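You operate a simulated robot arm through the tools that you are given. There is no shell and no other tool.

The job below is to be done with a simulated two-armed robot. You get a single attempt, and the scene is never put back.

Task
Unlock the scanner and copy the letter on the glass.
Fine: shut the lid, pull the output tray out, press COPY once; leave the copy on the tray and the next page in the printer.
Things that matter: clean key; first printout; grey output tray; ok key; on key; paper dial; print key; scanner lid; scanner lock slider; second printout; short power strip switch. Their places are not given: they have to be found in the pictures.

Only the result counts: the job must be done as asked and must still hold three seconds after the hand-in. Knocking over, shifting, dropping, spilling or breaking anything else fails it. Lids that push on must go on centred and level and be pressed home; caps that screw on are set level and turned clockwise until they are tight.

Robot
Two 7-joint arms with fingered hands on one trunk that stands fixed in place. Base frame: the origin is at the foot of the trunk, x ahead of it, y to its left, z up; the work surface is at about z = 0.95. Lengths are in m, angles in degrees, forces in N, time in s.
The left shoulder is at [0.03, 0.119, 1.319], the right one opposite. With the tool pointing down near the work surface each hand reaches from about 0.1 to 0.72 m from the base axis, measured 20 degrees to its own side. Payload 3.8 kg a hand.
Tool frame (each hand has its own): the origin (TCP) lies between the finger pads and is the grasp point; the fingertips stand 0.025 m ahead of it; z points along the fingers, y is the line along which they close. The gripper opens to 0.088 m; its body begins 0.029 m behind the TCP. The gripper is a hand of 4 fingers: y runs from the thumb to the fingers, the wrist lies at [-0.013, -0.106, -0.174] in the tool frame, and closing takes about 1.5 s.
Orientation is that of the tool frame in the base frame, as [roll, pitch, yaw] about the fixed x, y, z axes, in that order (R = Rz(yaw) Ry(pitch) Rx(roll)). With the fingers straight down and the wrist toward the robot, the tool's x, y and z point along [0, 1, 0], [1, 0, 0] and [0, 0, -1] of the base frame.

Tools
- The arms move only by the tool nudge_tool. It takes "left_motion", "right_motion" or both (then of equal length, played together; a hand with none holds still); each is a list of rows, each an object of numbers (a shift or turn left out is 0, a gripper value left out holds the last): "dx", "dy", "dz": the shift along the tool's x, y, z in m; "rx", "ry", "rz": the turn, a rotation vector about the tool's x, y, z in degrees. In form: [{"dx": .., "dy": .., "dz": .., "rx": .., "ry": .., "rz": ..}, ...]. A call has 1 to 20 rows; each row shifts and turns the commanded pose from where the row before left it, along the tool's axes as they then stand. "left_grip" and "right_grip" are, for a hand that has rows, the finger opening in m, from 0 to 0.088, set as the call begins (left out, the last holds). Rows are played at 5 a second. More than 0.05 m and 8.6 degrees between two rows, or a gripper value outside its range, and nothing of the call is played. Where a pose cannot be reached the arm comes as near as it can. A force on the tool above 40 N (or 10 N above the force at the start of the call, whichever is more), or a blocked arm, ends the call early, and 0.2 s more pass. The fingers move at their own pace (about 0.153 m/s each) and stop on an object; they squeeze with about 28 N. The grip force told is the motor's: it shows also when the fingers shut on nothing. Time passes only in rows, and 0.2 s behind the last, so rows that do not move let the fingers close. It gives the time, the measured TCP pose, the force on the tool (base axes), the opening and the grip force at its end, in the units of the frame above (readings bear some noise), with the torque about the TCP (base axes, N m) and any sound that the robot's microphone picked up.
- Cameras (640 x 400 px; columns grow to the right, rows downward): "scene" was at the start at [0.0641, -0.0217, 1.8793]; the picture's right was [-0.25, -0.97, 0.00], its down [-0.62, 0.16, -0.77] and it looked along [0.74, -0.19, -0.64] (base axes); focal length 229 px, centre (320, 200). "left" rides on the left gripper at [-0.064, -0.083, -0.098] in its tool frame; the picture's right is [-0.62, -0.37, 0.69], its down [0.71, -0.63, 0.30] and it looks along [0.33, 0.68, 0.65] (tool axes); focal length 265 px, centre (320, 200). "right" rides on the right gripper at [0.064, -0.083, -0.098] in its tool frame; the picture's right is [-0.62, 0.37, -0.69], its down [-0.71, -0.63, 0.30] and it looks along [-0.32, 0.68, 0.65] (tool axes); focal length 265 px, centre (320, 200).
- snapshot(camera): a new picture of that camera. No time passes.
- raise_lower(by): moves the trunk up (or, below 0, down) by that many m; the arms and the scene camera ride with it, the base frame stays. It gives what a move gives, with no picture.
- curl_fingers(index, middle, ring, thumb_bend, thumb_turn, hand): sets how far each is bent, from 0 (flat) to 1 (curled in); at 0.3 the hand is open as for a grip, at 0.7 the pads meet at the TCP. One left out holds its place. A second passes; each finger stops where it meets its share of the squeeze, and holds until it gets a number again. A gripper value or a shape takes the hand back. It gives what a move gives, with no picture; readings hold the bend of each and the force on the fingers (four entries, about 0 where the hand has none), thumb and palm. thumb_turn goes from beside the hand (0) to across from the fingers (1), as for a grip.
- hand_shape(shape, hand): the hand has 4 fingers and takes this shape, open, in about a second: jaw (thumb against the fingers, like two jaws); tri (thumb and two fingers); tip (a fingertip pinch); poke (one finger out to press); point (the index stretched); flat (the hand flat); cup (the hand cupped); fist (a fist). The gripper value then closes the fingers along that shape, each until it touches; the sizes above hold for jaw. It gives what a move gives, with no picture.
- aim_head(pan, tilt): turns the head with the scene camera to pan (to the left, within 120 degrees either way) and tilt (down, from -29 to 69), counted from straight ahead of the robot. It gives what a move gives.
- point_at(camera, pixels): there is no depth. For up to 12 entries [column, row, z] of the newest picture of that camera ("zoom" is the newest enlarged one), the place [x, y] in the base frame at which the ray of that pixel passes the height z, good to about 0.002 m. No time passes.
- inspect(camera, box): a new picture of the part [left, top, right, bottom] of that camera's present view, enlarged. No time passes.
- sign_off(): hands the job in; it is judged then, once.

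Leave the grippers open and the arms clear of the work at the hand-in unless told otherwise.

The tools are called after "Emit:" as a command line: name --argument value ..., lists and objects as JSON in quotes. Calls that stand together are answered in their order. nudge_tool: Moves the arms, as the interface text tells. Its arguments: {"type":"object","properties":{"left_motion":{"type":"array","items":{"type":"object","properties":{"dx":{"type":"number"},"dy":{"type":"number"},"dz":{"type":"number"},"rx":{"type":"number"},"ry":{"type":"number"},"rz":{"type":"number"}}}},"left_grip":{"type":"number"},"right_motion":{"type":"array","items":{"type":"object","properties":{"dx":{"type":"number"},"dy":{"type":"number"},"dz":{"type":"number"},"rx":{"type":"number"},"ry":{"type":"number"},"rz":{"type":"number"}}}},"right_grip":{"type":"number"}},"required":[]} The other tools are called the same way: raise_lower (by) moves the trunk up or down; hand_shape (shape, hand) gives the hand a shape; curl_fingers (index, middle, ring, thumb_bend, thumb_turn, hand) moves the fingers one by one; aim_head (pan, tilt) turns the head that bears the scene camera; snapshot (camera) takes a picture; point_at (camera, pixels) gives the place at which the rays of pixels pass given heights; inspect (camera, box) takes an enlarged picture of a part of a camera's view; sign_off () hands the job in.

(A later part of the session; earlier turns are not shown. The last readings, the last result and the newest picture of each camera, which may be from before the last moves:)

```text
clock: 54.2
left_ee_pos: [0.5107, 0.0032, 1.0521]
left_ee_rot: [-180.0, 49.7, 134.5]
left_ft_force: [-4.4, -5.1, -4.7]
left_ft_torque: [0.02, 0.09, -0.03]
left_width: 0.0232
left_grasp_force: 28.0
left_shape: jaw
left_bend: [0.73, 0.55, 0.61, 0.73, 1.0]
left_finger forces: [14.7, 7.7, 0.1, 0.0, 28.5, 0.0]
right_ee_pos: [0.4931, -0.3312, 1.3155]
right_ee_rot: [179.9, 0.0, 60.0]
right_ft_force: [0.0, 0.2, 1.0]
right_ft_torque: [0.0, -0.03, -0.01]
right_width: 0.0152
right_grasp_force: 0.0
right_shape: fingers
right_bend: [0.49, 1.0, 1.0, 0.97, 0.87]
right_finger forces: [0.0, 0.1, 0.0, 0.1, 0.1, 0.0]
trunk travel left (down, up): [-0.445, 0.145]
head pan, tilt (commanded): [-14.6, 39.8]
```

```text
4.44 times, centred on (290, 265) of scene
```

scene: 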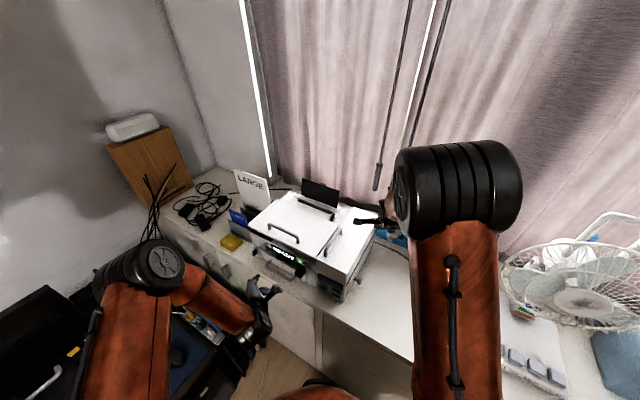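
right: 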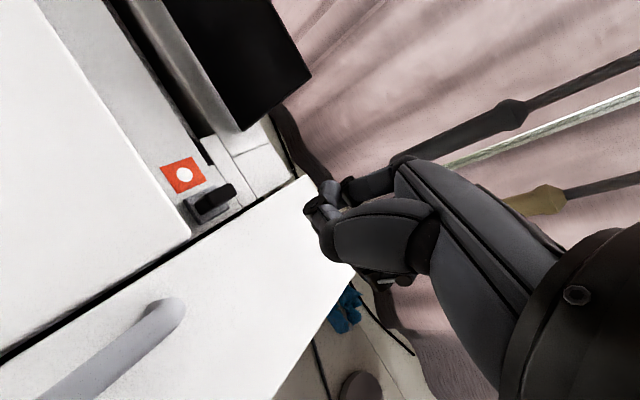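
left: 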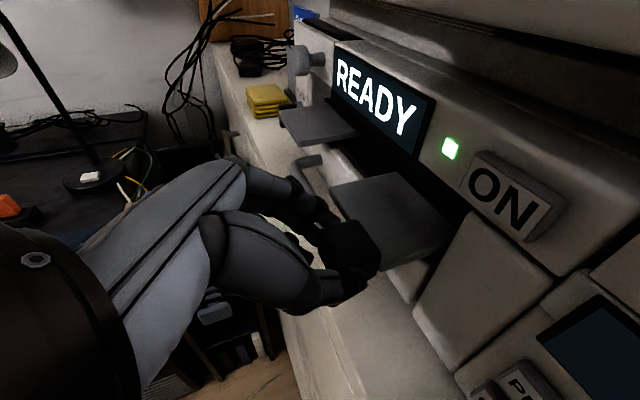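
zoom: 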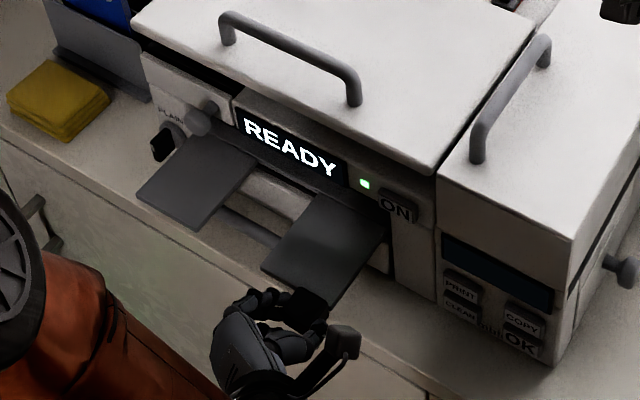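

Emit:
nudge_tool --left_motion '[{"dx": 0.0068, "dy": -0.0007, "dz": -0.0072}, {"dx": 0.0068, "dy": -0.0007, "dz": -0.0072}, {"dx": 0.0064, "dz": -0.0077}, {"dx": 0.0064, "dz": -0.0077}, {}]'

Emit:
inspect --camera "scene" --box '[230, 220, 350, 310]'

```text
clock: 55.5
left_ee_pos: [0.4832, 0.031, 1.0529]
left_ee_rot: [179.9, 50.0, 134.6]
left_ft_force: [-3.7, -2.7, -0.2]
left_ft_torque: [-0.05, 0.02, -0.04]
left_width: 0.0231
left_grasp_force: 27.9
left_shape: jaw
left_bend: [0.73, 0.55, 0.61, 0.73, 1.0]
left_finger forces: [15.4, 8.2, 0.0, 0.0, 28.0, 0.1]
right_ee_pos: [0.4922, -0.3306, 1.3157]
right_ee_rot: [180.0, 0.0, 60.1]
right_ft_force: [0.4, -0.9, -0.2]
right_ft_torque: [-0.01, 0.03, -0.01]
right_width: 0.015
right_grasp_force: 0.2
right_shape: fingers
right_bend: [0.49, 1.0, 1.0, 0.97, 0.87]
right_finger forces: [0.1, 0.0, 0.0, 0.1, 0.0, 0.0]
trunk travel left (down, up): [-0.445, 0.145]
head pan, tilt (commanded): [-14.6, 39.8]
```

```text
4.44 times, centred on (290, 265) of scene
```

zoom: 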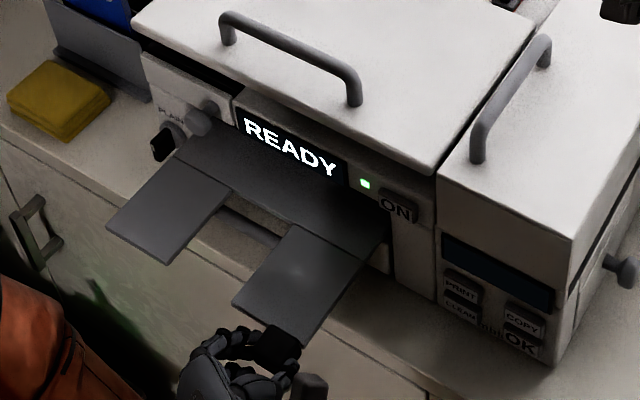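

Emit:
nudge_tool --left_motion '[{"dx": 0.0064, "dz": -0.0077}, {"dx": 0.0064, "dz": -0.0077}, {"dx": 0.0064, "dz": -0.0077}, {}]'

Emit:
inspect --camera "scene" --box '[230, 220, 350, 310]'

```text
clock: 56.5
left_ee_pos: [0.461, 0.0511, 1.0521]
left_ee_rot: [179.9, 49.8, 134.5]
left_ft_force: [-3.5, -4.8, 1.6]
left_ft_torque: [-0.06, 0.03, -0.05]
left_width: 0.0232
left_grasp_force: 28.1
left_shape: jaw
left_bend: [0.73, 0.55, 0.61, 0.73, 1.0]
left_finger forces: [15.0, 8.0, 0.0, 0.0, 28.7, 0.1]
right_ee_pos: [0.4924, -0.3325, 1.3167]
right_ee_rot: [-179.9, 0.0, 60.0]
right_ft_force: [0.6, -0.6, -0.2]
right_ft_torque: [0.01, 0.0, 0.01]
right_width: 0.0153
right_grasp_force: 0.0
right_shape: fingers
right_bend: [0.49, 1.0, 1.0, 0.97, 0.87]
right_finger forces: [0.1, 0.0, 0.0, 0.0, 0.1, 0.0]
trunk travel left (down, up): [-0.445, 0.145]
head pan, tilt (commanded): [-14.6, 39.8]
```

```text
4.44 times, centred on (290, 265) of scene
```

zoom: 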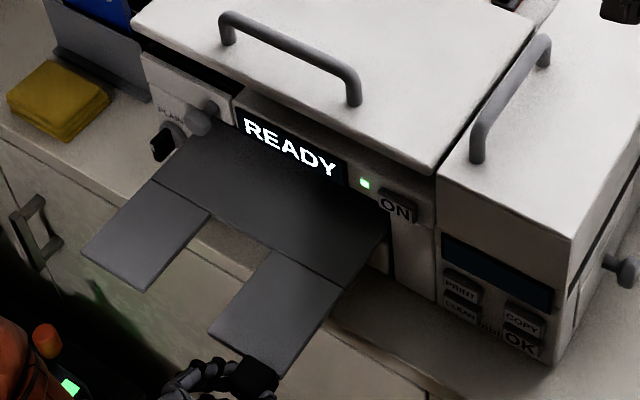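

Emit:
nudge_tool --left_motion '[{"dx": 0.0064, "dy": -0.0005, "dz": -0.0077}, {"dx": 0.0064, "dz": -0.0077}, {}]'

Emit:
inspect --camera "scene" --box '[230, 220, 350, 310]'

```text
clock: 57.2
left_ee_pos: [0.4488, 0.0643, 1.0536]
left_ee_rot: [180.0, 49.7, 134.6]
left_ft_force: [6.6, -11.2, -9.4]
left_ft_torque: [-0.02, -0.02, -0.01]
left_width: 0.023
left_grasp_force: 28.0
left_shape: jaw
left_bend: [0.73, 0.55, 0.61, 0.73, 1.0]
left_finger forces: [15.4, 7.7, 0.0, 0.0, 26.3, 0.1]
right_ee_pos: [0.4946, -0.3322, 1.3144]
right_ee_rot: [-179.9, 0.0, 60.0]
right_ft_force: [0.1, -0.1, 0.6]
right_ft_torque: [0.01, 0.02, -0.03]
right_width: 0.0151
right_grasp_force: 0.2
right_shape: fingers
right_bend: [0.49, 1.0, 1.0, 0.97, 0.87]
right_finger forces: [0.0, 0.0, 0.1, 0.0, 0.1, 0.1]
trunk travel left (down, up): [-0.445, 0.145]
head pan, tilt (commanded): [-14.6, 39.8]
```

```text
4.44 times, centred on (290, 265) of scene
```

zoom: 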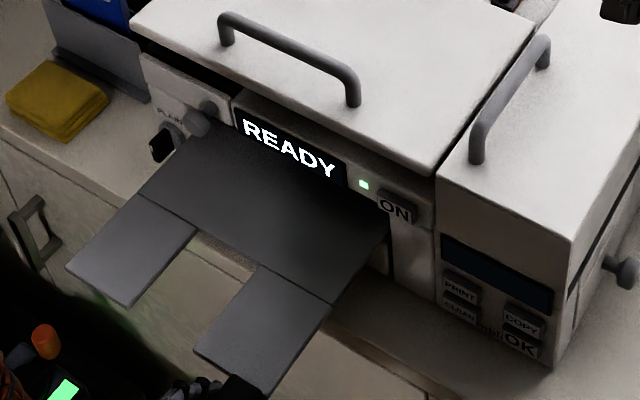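

Resistance of about 12 N outward: the tray is at its stop (0.17 m out). I release the tab and back the hand away along its own axis.

Emit:
nudge_tool --left_motion '[{"dx": -0.0013, "dz": 0.0015}, {}, {}, {}]' --left_grip 0.07

Emit:
nudge_tool --left_motion '[{"dz": -0.02}, {"dz": -0.02}, {"dz": -0.02}, {"dz": -0.02}, {}]'

Emit:
snapshot --camera "left"

Emit:
snapshot --camera "scene"

```text
clock: 58.2
left_ee_pos: [0.4489, 0.0651, 1.0533]
left_ee_rot: [179.9, 49.9, 134.7]
left_ft_force: [0.3, -0.7, 0.7]
left_ft_torque: [0.0, 0.01, 0.01]
left_width: 0.0694
left_grasp_force: 0.1
left_shape: jaw
left_bend: [0.27, 0.34, 0.32, 0.5, 0.99]
left_finger forces: [0.1, 0.0, 0.0, 0.0, 0.0, 0.1]
right_ee_pos: [0.4915, -0.3304, 1.3166]
right_ee_rot: [179.9, 0.1, 60.0]
right_ft_force: [0.2, -0.5, -0.6]
right_ft_torque: [0.0, 0.0, 0.01]
right_width: 0.0154
right_grasp_force: 0.0
right_shape: fingers
right_bend: [0.49, 1.0, 1.0, 0.97, 0.87]
right_finger forces: [0.0, 0.1, 0.0, 0.0, 0.0, 0.1]
trunk travel left (down, up): [-0.445, 0.145]
head pan, tilt (commanded): [-14.6, 39.8]
```

```text
clock: 59.5
left_ee_pos: [0.4059, 0.1101, 1.1047]
left_ee_rot: [-179.8, 49.9, 134.8]
left_ft_force: [0.8, 0.7, -0.1]
left_ft_torque: [-0.02, 0.02, 0.01]
left_width: 0.0697
left_grasp_force: 0.2
left_shape: jaw
left_bend: [0.27, 0.34, 0.32, 0.5, 0.99]
left_finger forces: [0.0, 0.1, 0.0, 0.0, 0.1, 0.0]
right_ee_pos: [0.4932, -0.3317, 1.3156]
right_ee_rot: [-180.0, -0.1, 60.0]
right_ft_force: [-0.7, 0.1, 0.2]
right_ft_torque: [-0.01, -0.01, 0.01]
right_width: 0.0152
right_grasp_force: 0.0
right_shape: fingers
right_bend: [0.49, 1.0, 1.0, 0.97, 0.87]
right_finger forces: [0.0, 0.0, 0.0, 0.1, 0.0, 0.0]
trunk travel left (down, up): [-0.445, 0.145]
head pan, tilt (commanded): [-14.6, 39.8]
```

```text
taken
```

left: 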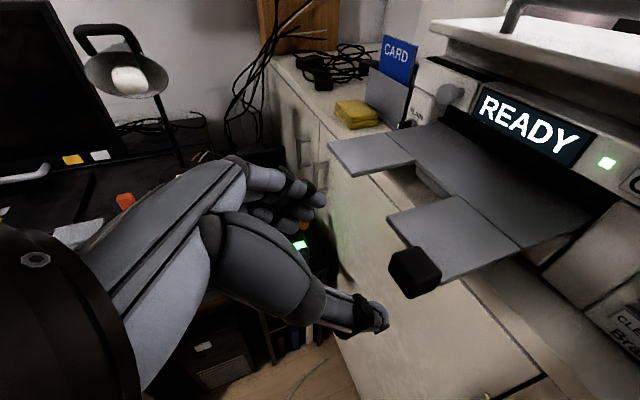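

```text
taken
```

scene: 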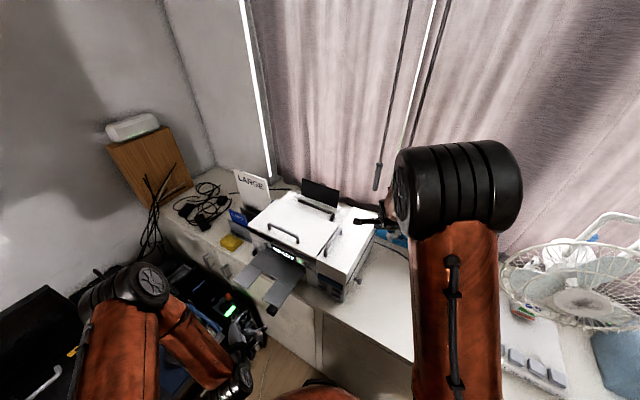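

The grey tray is fully out. Next: COPY. I'll press it with the left index, hand coming from outside tilted 45°, wrist low over the front area. First lift the left hand, set the pointing index, roll the hand by 90°, and raise the right hand out of the way.

Emit:
nudge_tool --left_motion '[{"dx": -0.0255, "dz": -0.0214}, {"dx": -0.0255, "dz": -0.0214}, {"dx": -0.0255, "dz": -0.0214}]' --right_motion '[{"dz": -0.035}, {"dz": -0.035}, {"dz": -0.035}]'

Emit:
hand_shape --hand "left" --shape "point"

Emit:
nudge_tool --left_motion '[{"rx": 0.355, "ry": 0.355, "rz": 8.17}, {"rx": 0.355, "ry": 0.355, "rz": 8.17}, {"rx": 0.355, "ry": 0.355, "rz": 8.17}, {"rx": 0.355, "ry": 0.355, "rz": 8.17}, {"rx": 0.355, "ry": 0.355, "rz": 8.17}, {"rx": 0.355, "ry": 0.355, "rz": 8.17}, {"rx": 0.355, "ry": 0.355, "rz": 8.17}, {"rx": 0.355, "ry": 0.355, "rz": 8.17}, {"rx": 0.355, "ry": 0.355, "rz": 8.17}, {"rx": 0.355, "ry": 0.355, "rz": 8.17}, {"rx": 0.355, "ry": 0.355, "rz": 8.17}, {}]'

Emit:
snapshot --camera "left"

Emit:
snapshot --camera "scene"

```text
clock: 60.2
left_ee_pos: [0.4071, 0.1101, 1.2018]
left_ee_rot: [179.9, 49.9, 134.6]
left_ft_force: [0.4, 0.1, -0.1]
left_ft_torque: [-0.02, 0.01, 0.0]
left_width: 0.0697
left_grasp_force: 0.0
left_shape: jaw
left_bend: [0.27, 0.34, 0.32, 0.5, 0.99]
left_finger forces: [0.0, 0.1, 0.1, 0.0, 0.1, 0.0]
right_ee_pos: [0.4924, -0.3294, 1.4222]
right_ee_rot: [179.9, 0.1, 60.2]
right_ft_force: [0.6, -0.4, 0.0]
right_ft_torque: [-0.01, -0.01, 0.01]
right_width: 0.0148
right_grasp_force: 0.0
right_shape: fingers
right_bend: [0.49, 1.0, 1.0, 0.97, 0.87]
right_finger forces: [0.1, 0.0, 0.0, 0.0, 0.0, 0.0]
trunk travel left (down, up): [-0.445, 0.145]
head pan, tilt (commanded): [-14.6, 39.8]
```

```text
clock: 61.1
left_ee_pos: [0.4086, 0.1103, 1.2012]
left_ee_rot: [-180.0, 50.0, 134.6]
left_ft_force: [-1.1, 0.4, 0.0]
left_ft_torque: [0.01, -0.03, -0.02]
left_width: 0.0806
left_grasp_force: 0.1
left_shape: point
left_bend: [0.2, 1.0, 1.0, 0.98, 0.88]
left_finger forces: [0.0, 0.0, 0.1, 0.0, 0.0, 0.0]
right_ee_pos: [0.4942, -0.3284, 1.4205]
right_ee_rot: [-179.9, 0.0, 60.0]
right_ft_force: [0.3, -0.9, 0.0]
right_ft_torque: [0.01, 0.0, 0.0]
right_width: 0.0152
right_grasp_force: 0.1
right_shape: fingers
right_bend: [0.49, 1.0, 1.0, 0.97, 0.87]
right_finger forces: [0.0, 0.0, 0.0, 0.1, 0.0, 0.0]
trunk travel left (down, up): [-0.445, 0.145]
head pan, tilt (commanded): [-14.6, 39.8]
```

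```text
clock: 63.8
left_ee_pos: [0.407, 0.1071, 1.2041]
left_ee_rot: [135.0, 0.0, 44.6]
left_ft_force: [-0.8, -0.1, 0.1]
left_ft_torque: [0.03, -0.02, 0.02]
left_width: 0.0805
left_grasp_force: 0.1
left_shape: point
left_bend: [0.2, 1.0, 1.0, 0.98, 0.88]
left_finger forces: [0.1, 0.0, 0.0, 0.0, 0.0, 0.0]
right_ee_pos: [0.4936, -0.3286, 1.4206]
right_ee_rot: [180.0, -0.1, 60.1]
right_ft_force: [0.3, 0.5, -0.9]
right_ft_torque: [-0.01, 0.01, 0.0]
right_width: 0.0153
right_grasp_force: 0.0
right_shape: fingers
right_bend: [0.49, 1.0, 1.0, 0.97, 0.87]
right_finger forces: [0.0, 0.0, 0.1, 0.0, 0.0, 0.1]
trunk travel left (down, up): [-0.445, 0.145]
head pan, tilt (commanded): [-14.6, 39.8]
```

```text
taken
```

left: 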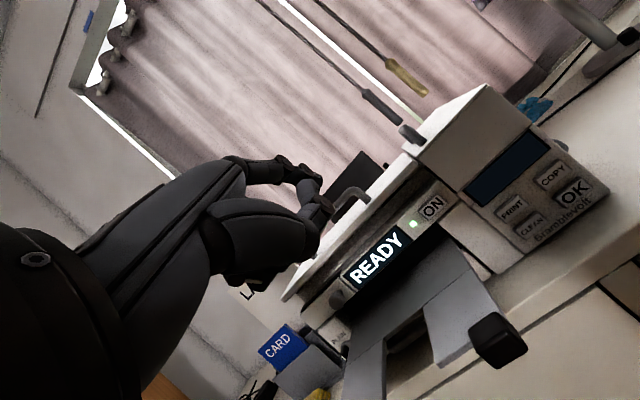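

```text
taken
```

scene: 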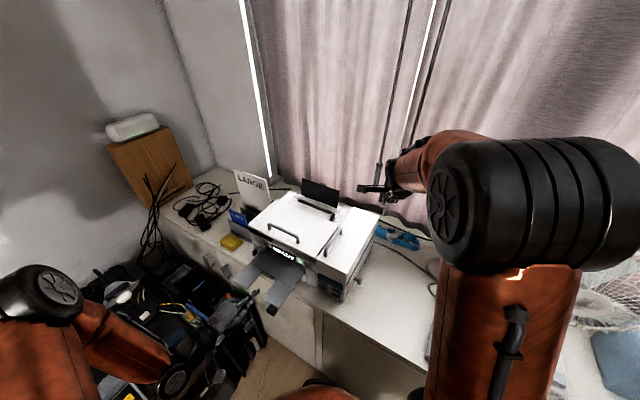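

Great view of the key pad: COPY at (551,175). Zooming on it, and on the index finger.

Emit:
inspect --camera "left" --box '[460, 120, 620, 250]'

Emit:
point_at --camera "left" --pixels '[[551, 175, 1.0], [551, 175, 1.04], [573, 190, 0.98], [573, 190, 1.02], [512, 208, 1.0], [512, 208, 1.04]]'

Emit:
inspect --camera "left" --box '[200, 140, 400, 300]'

Emit:
inspect --camera "scene" --box '[300, 240, 380, 310]'

```text
3.08 times, centred on (540, 185) of left
```

zoom: 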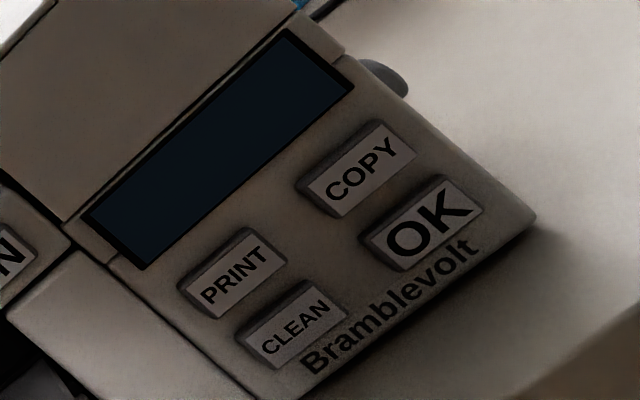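

```text
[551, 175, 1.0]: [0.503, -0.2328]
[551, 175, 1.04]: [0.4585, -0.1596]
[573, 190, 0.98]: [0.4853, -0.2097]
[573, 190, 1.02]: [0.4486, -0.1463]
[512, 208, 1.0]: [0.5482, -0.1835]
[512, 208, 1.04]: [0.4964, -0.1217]
```

```text
2.50 times, centred on (300, 220) of left
```

zoom: 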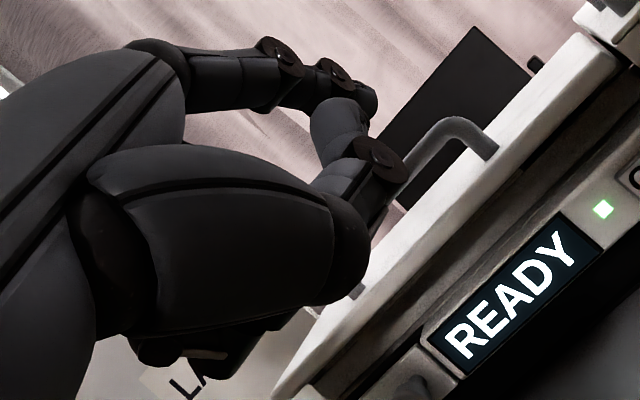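

```text
5.71 times, centred on (340, 275) of scene
```

zoom: 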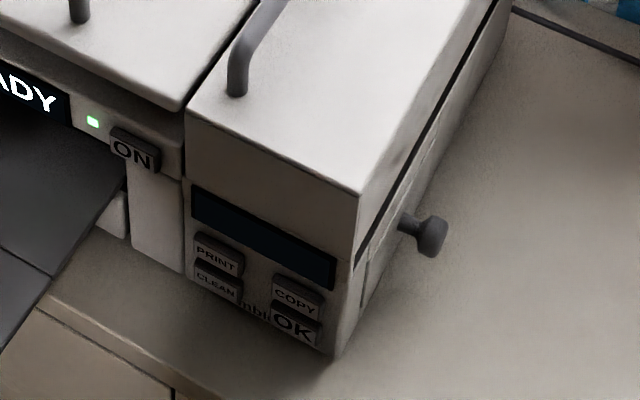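

Emit:
point_at --camera "zoom" --pixels '[[295, 300, 1.0], [295, 300, 1.04], [294, 327, 0.98], [294, 327, 1.02], [216, 261, 1.0], [216, 261, 1.04], [359, 192, 1.14], [359, 192, 1.17], [333, 355, 0.95], [186, 106, 1.14], [186, 106, 1.17]]'

Emit:
point_at --camera "left" --pixels '[[556, 174, 1.0], [556, 174, 1.04], [575, 190, 0.98], [575, 190, 1.02], [516, 207, 1.0], [516, 207, 1.04]]'

```text
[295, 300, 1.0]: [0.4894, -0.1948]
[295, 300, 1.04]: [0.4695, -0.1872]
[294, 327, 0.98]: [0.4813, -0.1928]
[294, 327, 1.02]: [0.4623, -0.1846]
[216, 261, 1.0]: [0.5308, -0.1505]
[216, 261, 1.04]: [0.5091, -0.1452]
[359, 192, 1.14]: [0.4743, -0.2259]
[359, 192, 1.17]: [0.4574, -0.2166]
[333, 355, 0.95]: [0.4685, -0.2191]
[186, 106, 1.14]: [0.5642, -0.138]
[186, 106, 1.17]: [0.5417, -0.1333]
```

```text
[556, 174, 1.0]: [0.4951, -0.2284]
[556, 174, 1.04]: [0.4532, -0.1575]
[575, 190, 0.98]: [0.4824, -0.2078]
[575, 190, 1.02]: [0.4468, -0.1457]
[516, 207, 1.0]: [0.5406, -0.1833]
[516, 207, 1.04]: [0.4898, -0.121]
```

COPY centre ≈ (0.4765,-0.1906,1.022), OK 3 cm below, PRINT 6 cm left. Index tip in pointing shape ≈ TCP+[-0.0085,0.063,0.032]. I carry the left hand over at z≈1.2 to before the keypad and look.

Emit:
nudge_tool --left_motion '[{"dx": -0.0301, "dy": 0.0203, "dz": 0.0203}, {"dx": -0.0301, "dy": 0.0203, "dz": 0.0203}, {"dx": -0.0301, "dy": 0.0203, "dz": 0.0203}, {"dx": -0.0301, "dy": 0.0203, "dz": 0.0203}, {"dx": -0.0301, "dy": 0.0203, "dz": 0.0203}, {"dy": -0.028, "dz": 0.028}, {"dy": -0.028, "dz": 0.028}, {}]'

Emit:
snapshot --camera "left"

Emit:
snapshot --camera "scene"

```text
clock: 65.5
left_ee_pos: [0.3988, -0.1016, 1.1236]
left_ee_rot: [135.0, 0.1, 44.6]
left_ft_force: [-0.2, -0.4, 0.3]
left_ft_torque: [0.01, -0.03, 0.02]
left_width: 0.0806
left_grasp_force: 0.0
left_shape: point
left_bend: [0.2, 1.0, 1.0, 0.98, 0.88]
left_finger forces: [0.0, 0.0, 0.0, 0.0, 0.0, 0.0]
right_ee_pos: [0.4947, -0.3283, 1.422]
right_ee_rot: [-180.0, -0.1, 60.0]
right_ft_force: [0.4, 0.1, -0.7]
right_ft_torque: [-0.01, 0.0, -0.02]
right_width: 0.0149
right_grasp_force: 0.1
right_shape: fingers
right_bend: [0.49, 1.0, 1.0, 0.97, 0.87]
right_finger forces: [0.1, 0.0, 0.1, 0.1, 0.0, 0.1]
trunk travel left (down, up): [-0.445, 0.145]
head pan, tilt (commanded): [-14.6, 39.8]
```

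```text
taken
```

left: 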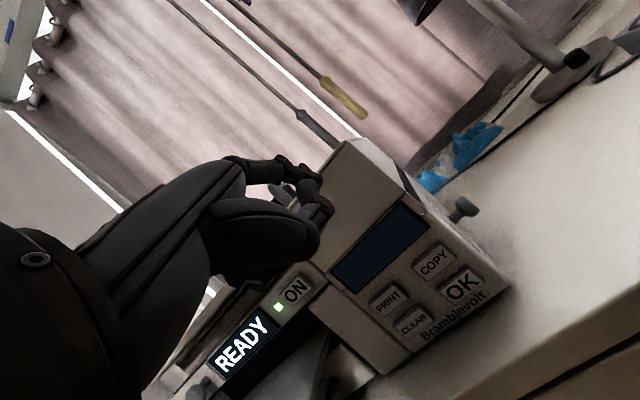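

```text
taken
```

scene: 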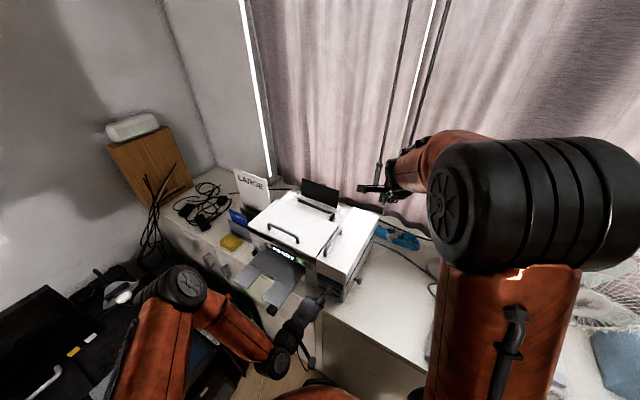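

Keypad well in view. I descend to the key's height (pre-press, ~5 cm before COPY) and check against the predicted pixel (333,173).

Emit:
nudge_tool --left_motion '[{"dy": -0.0291, "dz": 0.0291}, {"dy": -0.0291, "dz": 0.0291}, {"dy": -0.0291, "dz": 0.0291}, {}]'

Emit:
snapshot --camera "left"

Emit:
inspect --camera "left" --box '[250, 100, 430, 260]'

Emit:
inspect --camera "scene" --box '[280, 240, 370, 320]'

```text
clock: 66.5
left_ee_pos: [0.3999, -0.0997, 1.0012]
left_ee_rot: [135.1, 0.1, 44.7]
left_ft_force: [-0.8, -0.3, 0.6]
left_ft_torque: [0.01, 0.03, 0.0]
left_width: 0.0806
left_grasp_force: 0.1
left_shape: point
left_bend: [0.2, 1.0, 1.0, 0.98, 0.88]
left_finger forces: [0.0, 0.0, 0.1, 0.0, 0.0, 0.0]
right_ee_pos: [0.4937, -0.3291, 1.4204]
right_ee_rot: [-180.0, 0.0, 60.0]
right_ft_force: [0.6, -0.3, 0.0]
right_ft_torque: [-0.01, 0.02, 0.0]
right_width: 0.0152
right_grasp_force: 0.0
right_shape: fingers
right_bend: [0.49, 1.0, 1.0, 0.97, 0.87]
right_finger forces: [0.1, 0.0, 0.0, 0.1, 0.0, 0.0]
trunk travel left (down, up): [-0.445, 0.145]
head pan, tilt (commanded): [-14.6, 39.8]
```

```text
taken
```

left: 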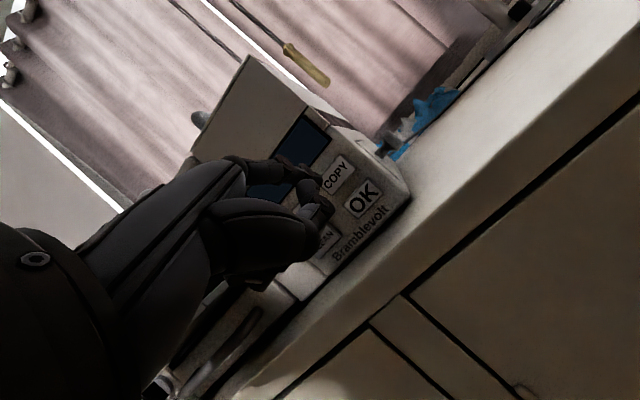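

```text
2.50 times, centred on (340, 180) of left
```

zoom: 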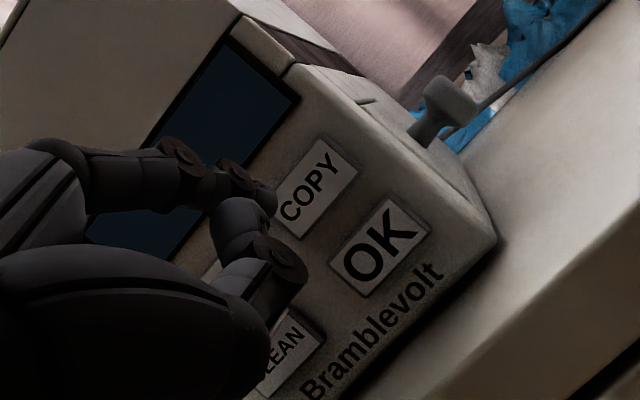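

```text
5.00 times, centred on (325, 280) of scene
```

zoom: 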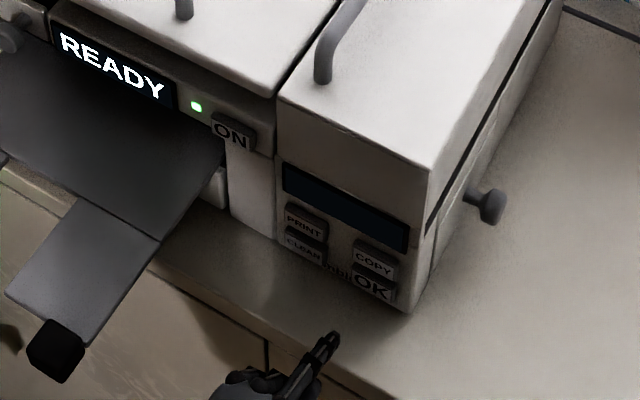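

Emit:
point_at --camera "zoom" --pixels '[[333, 338, 1.0], [333, 338, 1.02], [333, 338, 1.04], [372, 262, 1.022]]'

Emit:
inspect --camera "left" --box '[290, 140, 370, 220]'

Emit:
point_at --camera "left" --pixels '[[318, 180, 1.0], [318, 180, 1.02], [318, 180, 1.04], [339, 174, 1.022], [339, 174, 1.0], [362, 198, 0.992]]'

```text
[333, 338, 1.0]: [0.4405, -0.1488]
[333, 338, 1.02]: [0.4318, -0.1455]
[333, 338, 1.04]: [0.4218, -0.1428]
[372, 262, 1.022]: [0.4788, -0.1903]
```

```text
5.00 times, centred on (330, 180) of left
```

zoom: 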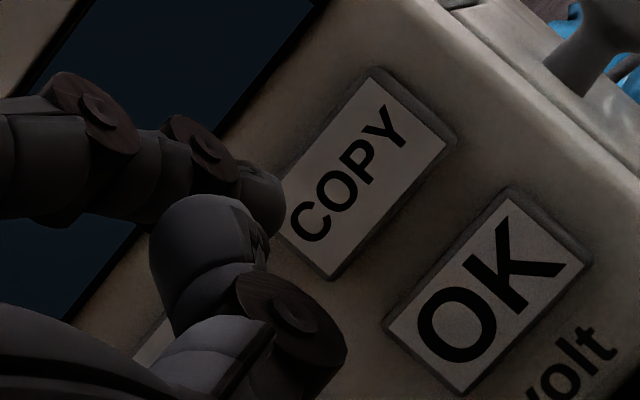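

```text
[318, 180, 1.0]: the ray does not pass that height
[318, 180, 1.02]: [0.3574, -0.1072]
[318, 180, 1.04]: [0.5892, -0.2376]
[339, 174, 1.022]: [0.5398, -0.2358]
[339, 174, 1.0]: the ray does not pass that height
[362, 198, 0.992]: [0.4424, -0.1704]
```

The camera looks face-on at the keypad; the tip lies about 4 mm too high and 5–6 cm before the key. I lower it 4 mm and go 3.5 cm in.

Emit:
nudge_tool --left_motion '[{"dx": 0.0015, "dy": -0.0028, "dz": 0.0028}, {"dy": 0.0124, "dz": 0.0124}, {"dy": 0.0124, "dz": 0.0124}, {}]'

Emit:
inspect --camera "left" --box '[280, 130, 380, 230]'

Emit:
inspect --camera "scene" --box '[300, 260, 360, 310]'

```text
clock: 67.5
left_ee_pos: [0.4249, -0.1214, 0.9959]
left_ee_rot: [135.0, 0.0, 44.8]
left_ft_force: [-0.3, -0.1, -0.1]
left_ft_torque: [0.01, 0.01, 0.0]
left_width: 0.0807
left_grasp_force: 0.1
left_shape: point
left_bend: [0.2, 1.0, 1.0, 0.98, 0.88]
left_finger forces: [0.0, 0.0, 0.0, 0.0, 0.0, 0.1]
right_ee_pos: [0.4939, -0.3289, 1.4205]
right_ee_rot: [-180.0, 0.0, 60.0]
right_ft_force: [0.0, -0.4, -0.4]
right_ft_torque: [0.01, 0.0, 0.0]
right_width: 0.0149
right_grasp_force: 0.0
right_shape: fingers
right_bend: [0.49, 1.0, 1.0, 0.97, 0.87]
right_finger forces: [0.0, 0.0, 0.0, 0.0, 0.0, 0.0]
trunk travel left (down, up): [-0.445, 0.145]
head pan, tilt (commanded): [-14.6, 39.8]
```

```text
4.00 times, centred on (330, 180) of left
```

zoom: 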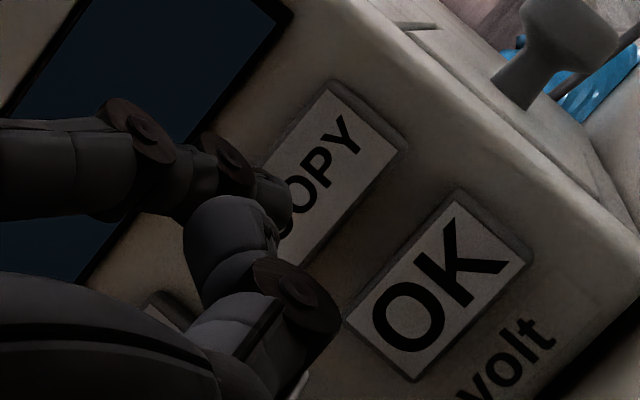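

```text
8.00 times, centred on (330, 285) of scene
```

zoom: 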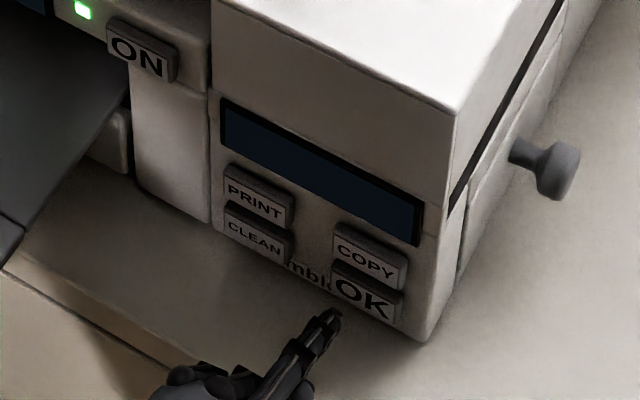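

Laterally aligned; tip z≈1.022 vs key ≈1.018. About 3 cm remain. I lower 3 mm, go in 2.2 cm and check.

Emit:
nudge_tool --left_motion '[{"dy": -0.0021, "dz": 0.0021}, {"dy": 0.0078, "dz": 0.0078}, {"dy": 0.0078, "dz": 0.0078}, {}]'

Emit:
inspect --camera "scene" --box '[300, 260, 360, 310]'

Emit:
inspect --camera "left" --box '[280, 130, 380, 230]'

```text
clock: 68.5
left_ee_pos: [0.4402, -0.1392, 0.9936]
left_ee_rot: [135.1, 0.0, 44.8]
left_ft_force: [0.7, -0.5, 0.2]
left_ft_torque: [-0.02, -0.01, -0.01]
left_width: 0.0805
left_grasp_force: 0.0
left_shape: point
left_bend: [0.2, 1.0, 1.0, 0.98, 0.88]
left_finger forces: [0.0, 0.0, 0.0, 0.0, 0.0, 0.0]
right_ee_pos: [0.4942, -0.3301, 1.421]
right_ee_rot: [-180.0, 0.1, 60.0]
right_ft_force: [0.7, 0.6, -0.1]
right_ft_torque: [0.04, 0.01, -0.03]
right_width: 0.0152
right_grasp_force: 0.1
right_shape: fingers
right_bend: [0.49, 1.0, 1.0, 0.97, 0.87]
right_finger forces: [0.0, 0.1, 0.0, 0.0, 0.0, 0.0]
trunk travel left (down, up): [-0.445, 0.145]
head pan, tilt (commanded): [-14.6, 39.8]
```

```text
8.00 times, centred on (330, 285) of scene
```

zoom: 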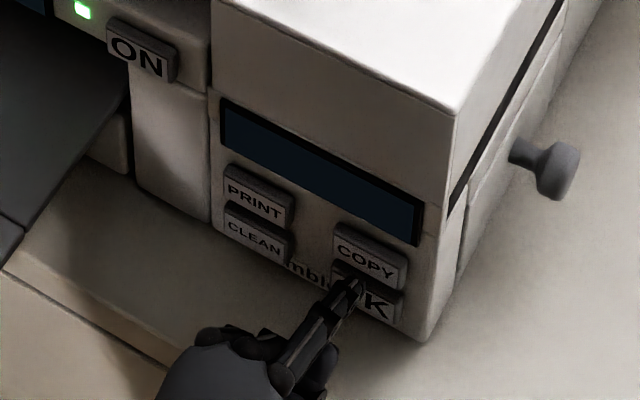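

```text
4.00 times, centred on (330, 180) of left
```

zoom: 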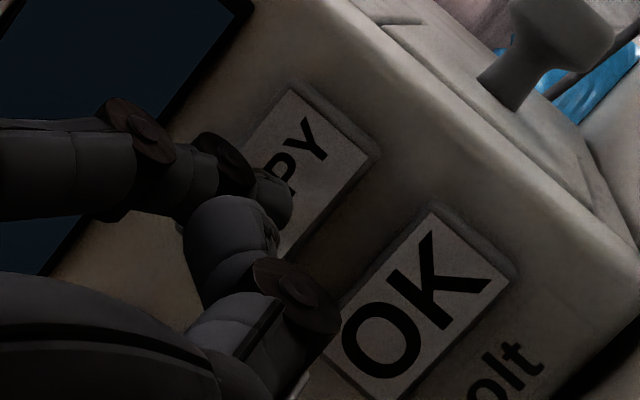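

Tip is just before COPY and well aligned. I press in small steps and watch force, sound and display.

Emit:
nudge_tool --left_motion '[{"dy": 0.0028, "dz": 0.0028}, {"dy": 0.0028, "dz": 0.0028}, {}]'

Emit:
inspect --camera "scene" --box '[280, 240, 370, 310]'

```text
clock: 69.3
left_ee_pos: [0.4469, -0.1455, 0.9955]
left_ee_rot: [134.9, 0.1, 44.6]
left_ft_force: [-0.5, 1.1, -0.1]
left_ft_torque: [-0.03, 0.0, 0.04]
left_width: 0.0806
left_grasp_force: 0.1
left_shape: point
left_bend: [0.2, 1.0, 1.0, 0.98, 0.88]
left_finger forces: [0.9, 0.0, 0.0, 0.0, 0.0, 0.0]
right_ee_pos: [0.4948, -0.3283, 1.4226]
right_ee_rot: [-180.0, 0.0, 60.0]
right_ft_force: [-0.6, -0.3, -0.2]
right_ft_torque: [-0.01, 0.03, 0.02]
right_width: 0.0152
right_grasp_force: 0.1
right_shape: fingers
right_bend: [0.49, 1.0, 1.0, 0.97, 0.87]
right_finger forces: [0.0, 0.1, 0.0, 0.0, 0.0, 0.0]
trunk travel left (down, up): [-0.445, 0.145]
head pan, tilt (commanded): [-14.6, 39.8]
```

```text
5.71 times, centred on (325, 275) of scene
```

zoom: 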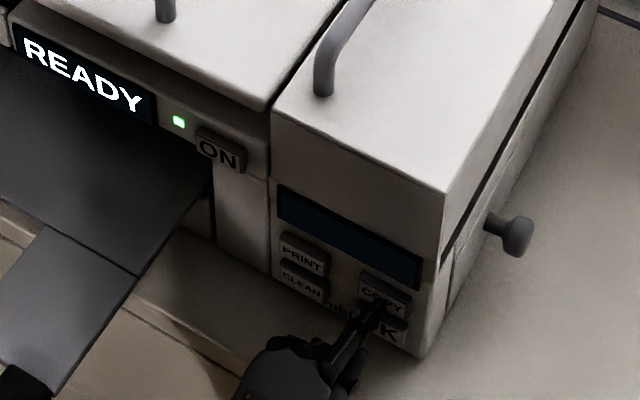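

Contact on the index (0.9 N). I push in 3 mm more.

Emit:
nudge_tool --left_motion '[{"dy": 0.0021, "dz": 0.0021}, {}]'

Emit:
inspect --camera "scene" --box '[260, 240, 370, 310]'

```text
clock: 70.0
left_ee_pos: [0.4478, -0.1468, 0.9944]
left_ee_rot: [135.1, 0.1, 44.6]
left_ft_force: [-0.7, 1.8, 0.5]
left_ft_torque: [-0.08, -0.05, 0.0]
left_width: 0.0808
left_grasp_force: 0.1
left_shape: point
left_bend: [0.2, 1.0, 1.0, 0.98, 0.88]
left_finger forces: [2.1, 0.0, 0.0, 0.0, 0.1, 0.0]
right_ee_pos: [0.494, -0.3271, 1.4214]
right_ee_rot: [-179.9, 0.0, 60.1]
right_ft_force: [0.3, -0.2, 0.5]
right_ft_torque: [0.0, -0.02, -0.01]
right_width: 0.015
right_grasp_force: 0.1
right_shape: fingers
right_bend: [0.49, 1.0, 1.0, 0.97, 0.87]
right_finger forces: [0.0, 0.0, 0.0, 0.0, 0.1, 0.0]
trunk travel left (down, up): [-0.445, 0.145]
head pan, tilt (commanded): [-14.6, 39.8]
heard: click
```

```text
5.71 times, centred on (315, 275) of scene
```

zoom: 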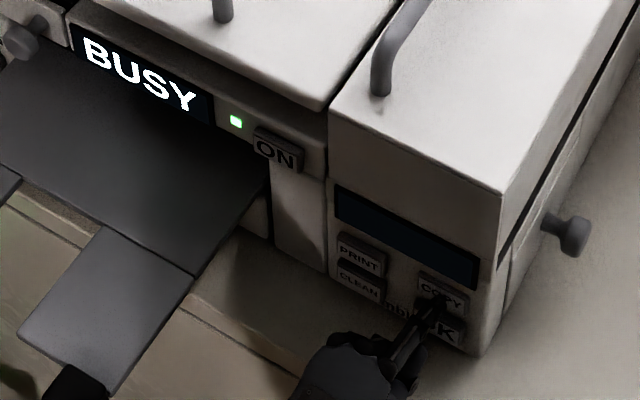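

A click was heard and the display reads BUSY: COPY was pressed once. I withdraw the finger straight out, away from the keys.

Emit:
nudge_tool --left_motion '[{"dy": -0.0141, "dz": -0.0141}, {"dy": -0.0212, "dz": -0.0212}, {"dy": -0.0212, "dz": -0.0212}, {}]'

Emit:
snapshot --camera "scene"

Emit:
inspect --camera "scene" --box '[230, 220, 370, 320]'

```text
clock: 71.0
left_ee_pos: [0.3922, -0.0905, 0.9937]
left_ee_rot: [135.1, 0.1, 44.6]
left_ft_force: [-0.5, 0.2, 0.0]
left_ft_torque: [0.01, 0.02, -0.02]
left_width: 0.0808
left_grasp_force: 0.0
left_shape: point
left_bend: [0.2, 1.0, 1.0, 0.98, 0.88]
left_finger forces: [0.0, 0.0, 0.0, 0.1, 0.1, 0.0]
right_ee_pos: [0.4941, -0.3285, 1.4206]
right_ee_rot: [180.0, 0.0, 60.0]
right_ft_force: [1.2, 0.2, 0.0]
right_ft_torque: [0.02, 0.0, 0.0]
right_width: 0.0151
right_grasp_force: 0.1
right_shape: fingers
right_bend: [0.49, 1.0, 1.0, 0.97, 0.87]
right_finger forces: [0.1, 0.0, 0.1, 0.0, 0.0, 0.0]
trunk travel left (down, up): [-0.445, 0.145]
head pan, tilt (commanded): [-14.6, 39.8]
```

```text
taken
```

scene: 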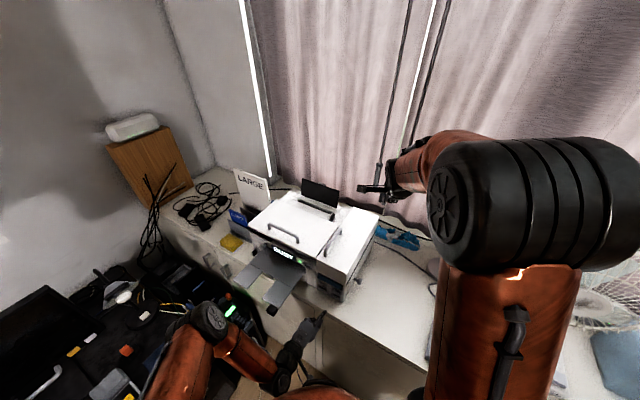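

```text
4.00 times, centred on (300, 270) of scene
```

zoom: 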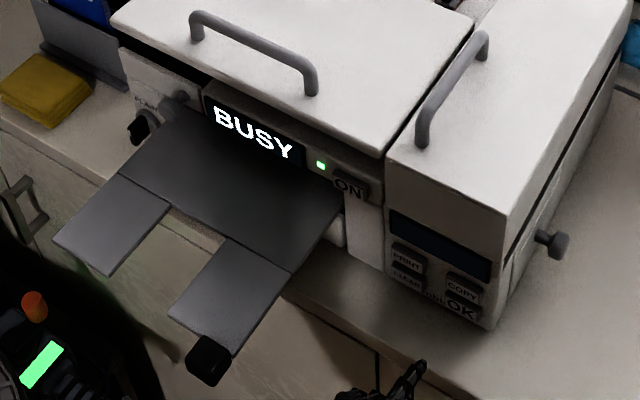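

The scanner is BUSY. I raise the left hand away from the tray area while waiting.

Emit:
nudge_tool --left_motion '[{"dy": 0.028, "dz": -0.028}, {"dy": 0.028, "dz": -0.028}, {"dy": 0.028, "dz": -0.028}, {"dy": 0.028, "dz": -0.028}, {"dy": 0.028, "dz": -0.028}, {"dy": -0.02, "dz": -0.02}, {"dy": -0.02, "dz": -0.02}, {}, {}, {}, {}, {}]'

Emit:
inspect --camera "scene" --box '[230, 220, 370, 320]'

```text
clock: 73.5
left_ee_pos: [0.3523, -0.0503, 1.1919]
left_ee_rot: [135.0, 0.1, 44.7]
left_ft_force: [0.2, -0.2, 0.7]
left_ft_torque: [0.02, 0.0, -0.01]
left_width: 0.0807
left_grasp_force: 0.1
left_shape: point
left_bend: [0.2, 1.0, 1.0, 0.98, 0.88]
left_finger forces: [0.1, 0.0, 0.0, 0.0, 0.0, 0.0]
right_ee_pos: [0.4937, -0.3287, 1.4221]
right_ee_rot: [180.0, -0.1, 60.0]
right_ft_force: [-0.2, -0.4, -0.3]
right_ft_torque: [-0.01, -0.02, -0.01]
right_width: 0.015
right_grasp_force: 0.1
right_shape: fingers
right_bend: [0.49, 1.0, 1.0, 0.97, 0.87]
right_finger forces: [0.1, 0.1, 0.1, 0.0, 0.1, 0.0]
trunk travel left (down, up): [-0.445, 0.145]
head pan, tilt (commanded): [-14.6, 39.8]
```

```text
4.00 times, centred on (300, 270) of scene
```

zoom: 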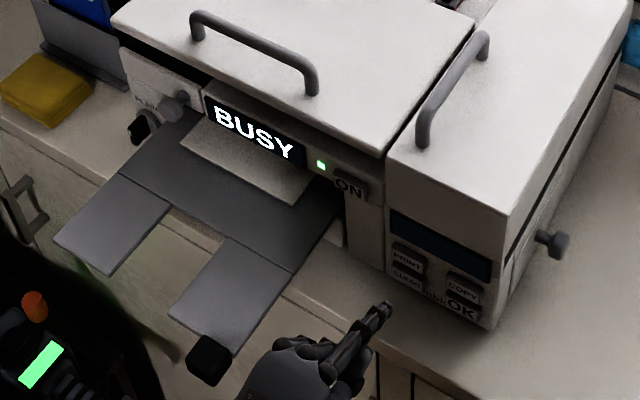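

The copy is coming out onto the tray. I meanwhile open both hands (jaw) and let time pass.

Emit:
hand_shape --hand "left" --shape "jaw"

Emit:
hand_shape --hand "right" --shape "jaw"

Emit:
nudge_tool --left_motion '[{}, {}, {}, {}, {}, {}, {}, {}, {}, {}, {}, {}, {}, {}, {}]'

Emit:
inspect --camera "scene" --box '[230, 220, 370, 320]'

```text
clock: 74.5
left_ee_pos: [0.3524, -0.0499, 1.1919]
left_ee_rot: [134.9, 0.1, 44.7]
left_ft_force: [0.6, 0.7, -0.3]
left_ft_torque: [0.01, -0.02, 0.01]
left_width: 0.088
left_grasp_force: 0.0
left_shape: jaw
left_bend: [0.3, 0.3, 0.3, 0.3, 0.97]
left_finger forces: [0.0, 0.0, 0.0, 0.0, 0.0, 0.0]
right_ee_pos: [0.4943, -0.3277, 1.4211]
right_ee_rot: [-180.0, 0.0, 60.1]
right_ft_force: [-0.4, -0.4, 0.1]
right_ft_torque: [-0.01, -0.02, 0.01]
right_width: 0.0148
right_grasp_force: 0.0
right_shape: fingers
right_bend: [0.49, 1.0, 1.0, 0.97, 0.87]
right_finger forces: [0.0, 0.1, 0.0, 0.0, 0.0, 0.1]
trunk travel left (down, up): [-0.445, 0.145]
head pan, tilt (commanded): [-14.6, 39.8]
```

```text
clock: 75.3
left_ee_pos: [0.3531, -0.0498, 1.1922]
left_ee_rot: [135.0, 0.1, 44.7]
left_ft_force: [0.3, -0.3, 0.2]
left_ft_torque: [0.01, -0.02, 0.0]
left_width: 0.0877
left_grasp_force: 0.1
left_shape: jaw
left_bend: [0.3, 0.3, 0.3, 0.3, 0.97]
left_finger forces: [0.1, 0.0, 0.0, 0.0, 0.0, 0.0]
right_ee_pos: [0.4945, -0.3288, 1.4211]
right_ee_rot: [180.0, 0.1, 60.0]
right_ft_force: [-0.7, 0.1, 1.0]
right_ft_torque: [-0.02, 0.02, 0.01]
right_width: 0.0876
right_grasp_force: 0.1
right_shape: jaw
right_bend: [0.3, 0.3, 0.3, 0.3, 0.97]
right_finger forces: [0.0, 0.0, 0.1, 0.0, 0.1, 0.1]
trunk travel left (down, up): [-0.445, 0.145]
head pan, tilt (commanded): [-14.6, 39.8]
```

```text
clock: 78.5
left_ee_pos: [0.3542, -0.0482, 1.1925]
left_ee_rot: [135.0, 0.1, 44.7]
left_ft_force: [0.0, -0.3, 0.2]
left_ft_torque: [0.01, 0.0, 0.06]
left_width: 0.0878
left_grasp_force: 0.0
left_shape: jaw
left_bend: [0.3, 0.3, 0.3, 0.3, 0.97]
left_finger forces: [0.0, 0.0, 0.0, 0.1, 0.1, 0.1]
right_ee_pos: [0.4933, -0.3295, 1.4203]
right_ee_rot: [180.0, 0.1, 60.0]
right_ft_force: [-0.7, -0.2, -0.1]
right_ft_torque: [-0.01, 0.02, 0.01]
right_width: 0.0875
right_grasp_force: 0.1
right_shape: jaw
right_bend: [0.3, 0.3, 0.3, 0.3, 0.97]
right_finger forces: [0.0, 0.0, 0.0, 0.0, 0.1, 0.0]
trunk travel left (down, up): [-0.445, 0.145]
head pan, tilt (commanded): [-14.6, 39.8]
```

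```text
4.00 times, centred on (300, 270) of scene
```

zoom: 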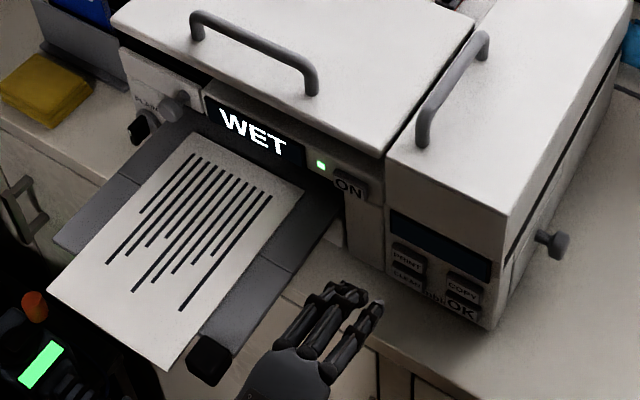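

The copy lies on the tray, the display says WET (fresh ink). I wait without touching anything until it changes, moving the left hand farther away to the left-rear meanwhile.

Emit:
nudge_tool --left_motion '[{"dy": -0.02, "dz": -0.02}, {"dy": -0.01, "dz": -0.03}, {}, {}, {}, {}, {}, {}, {}, {}, {}, {}, {}, {}, {}, {}, {}, {}, {}, {}]'

Emit:
inspect --camera "scene" --box '[230, 220, 370, 320]'

```text
clock: 79.1
left_ee_pos: [0.3317, -0.0195, 1.1979]
left_ee_rot: [134.2, -0.7, 45.6]
left_ft_force: [0.8, 0.6, 0.2]
left_ft_torque: [0.0, 0.09, -0.24]
left_width: 0.0878
left_grasp_force: 0.0
left_shape: jaw
left_bend: [0.3, 0.3, 0.3, 0.3, 0.98]
left_finger forces: [0.0, 0.0, 0.0, 0.0, 0.0, 0.0]
left hand out of reach, approached as far as the arm can: row 2
right_ee_pos: [0.4935, -0.3269, 1.4228]
right_ee_rot: [-180.0, 0.0, 60.1]
right_ft_force: [-0.3, 0.6, -0.1]
right_ft_torque: [-0.01, 0.0, -0.01]
right_width: 0.0875
right_grasp_force: 0.0
right_shape: jaw
right_bend: [0.3, 0.3, 0.3, 0.3, 0.97]
right_finger forces: [0.1, 0.1, 0.0, 0.0, 0.0, 0.0]
trunk travel left (down, up): [-0.445, 0.145]
head pan, tilt (commanded): [-14.6, 39.8]
stopped in row 2 (left hand): the force on the tool passed its limit at 62 N (the readings are from after the stop); the commanded pose is now the measured one
```

```text
4.00 times, centred on (300, 270) of scene
```

zoom: 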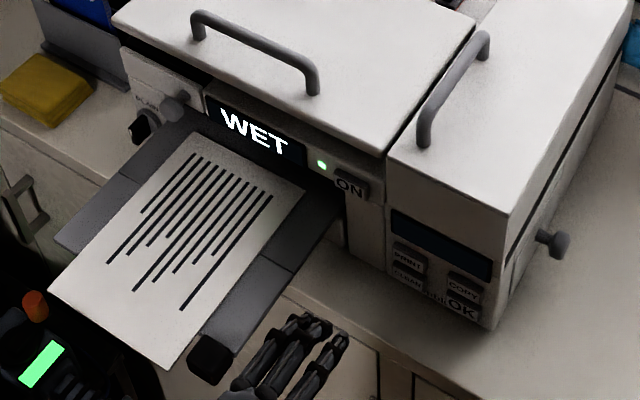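

The left arm reached its fold limit there; nothing in the scene was touched. I just wait now.

Emit:
nudge_tool --left_motion '[{"dy": 0.004, "dz": -0.001}, {}, {}, {}, {}, {}, {}, {}, {}, {}, {}, {}, {}, {}, {}, {}, {}, {}, {}, {}]'

Emit:
inspect --camera "scene" --box '[230, 220, 370, 320]'

Emit:
inspect --camera "left" --box '[200, 50, 640, 380]'

```text
clock: 83.3
left_ee_pos: [0.3336, -0.0214, 1.202]
left_ee_rot: [134.3, -0.7, 45.6]
left_ft_force: [-0.3, 0.6, 0.1]
left_ft_torque: [0.04, -0.01, -0.02]
left_width: 0.088
left_grasp_force: 0.1
left_shape: jaw
left_bend: [0.3, 0.3, 0.3, 0.3, 0.98]
left_finger forces: [0.1, 0.1, 0.1, 0.1, 0.0, 0.1]
right_ee_pos: [0.4943, -0.3279, 1.422]
right_ee_rot: [-180.0, 0.0, 60.0]
right_ft_force: [-0.1, -0.1, 0.3]
right_ft_torque: [0.01, 0.01, 0.0]
right_width: 0.0877
right_grasp_force: 0.0
right_shape: jaw
right_bend: [0.3, 0.3, 0.3, 0.3, 0.97]
right_finger forces: [0.0, 0.1, 0.0, 0.0, 0.1, 0.1]
trunk travel left (down, up): [-0.445, 0.145]
head pan, tilt (commanded): [-14.6, 39.8]
```

```text
4.00 times, centred on (300, 270) of scene
```

zoom: 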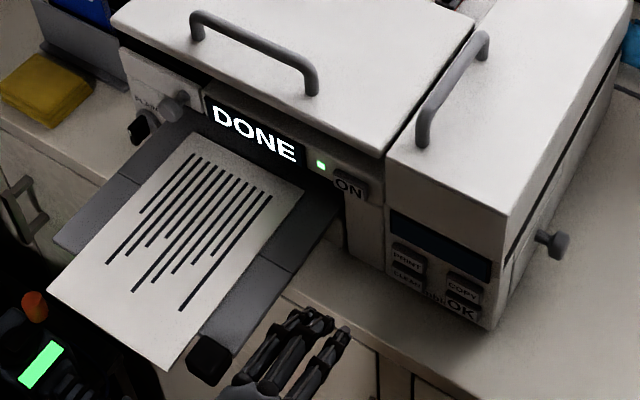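

```text
1.21 times, centred on (420, 215) of left
```

zoom: 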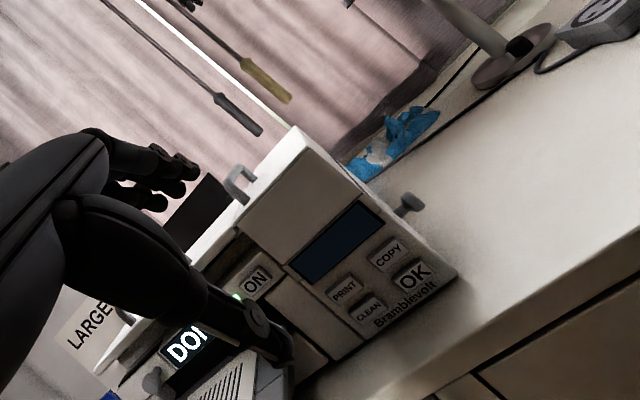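

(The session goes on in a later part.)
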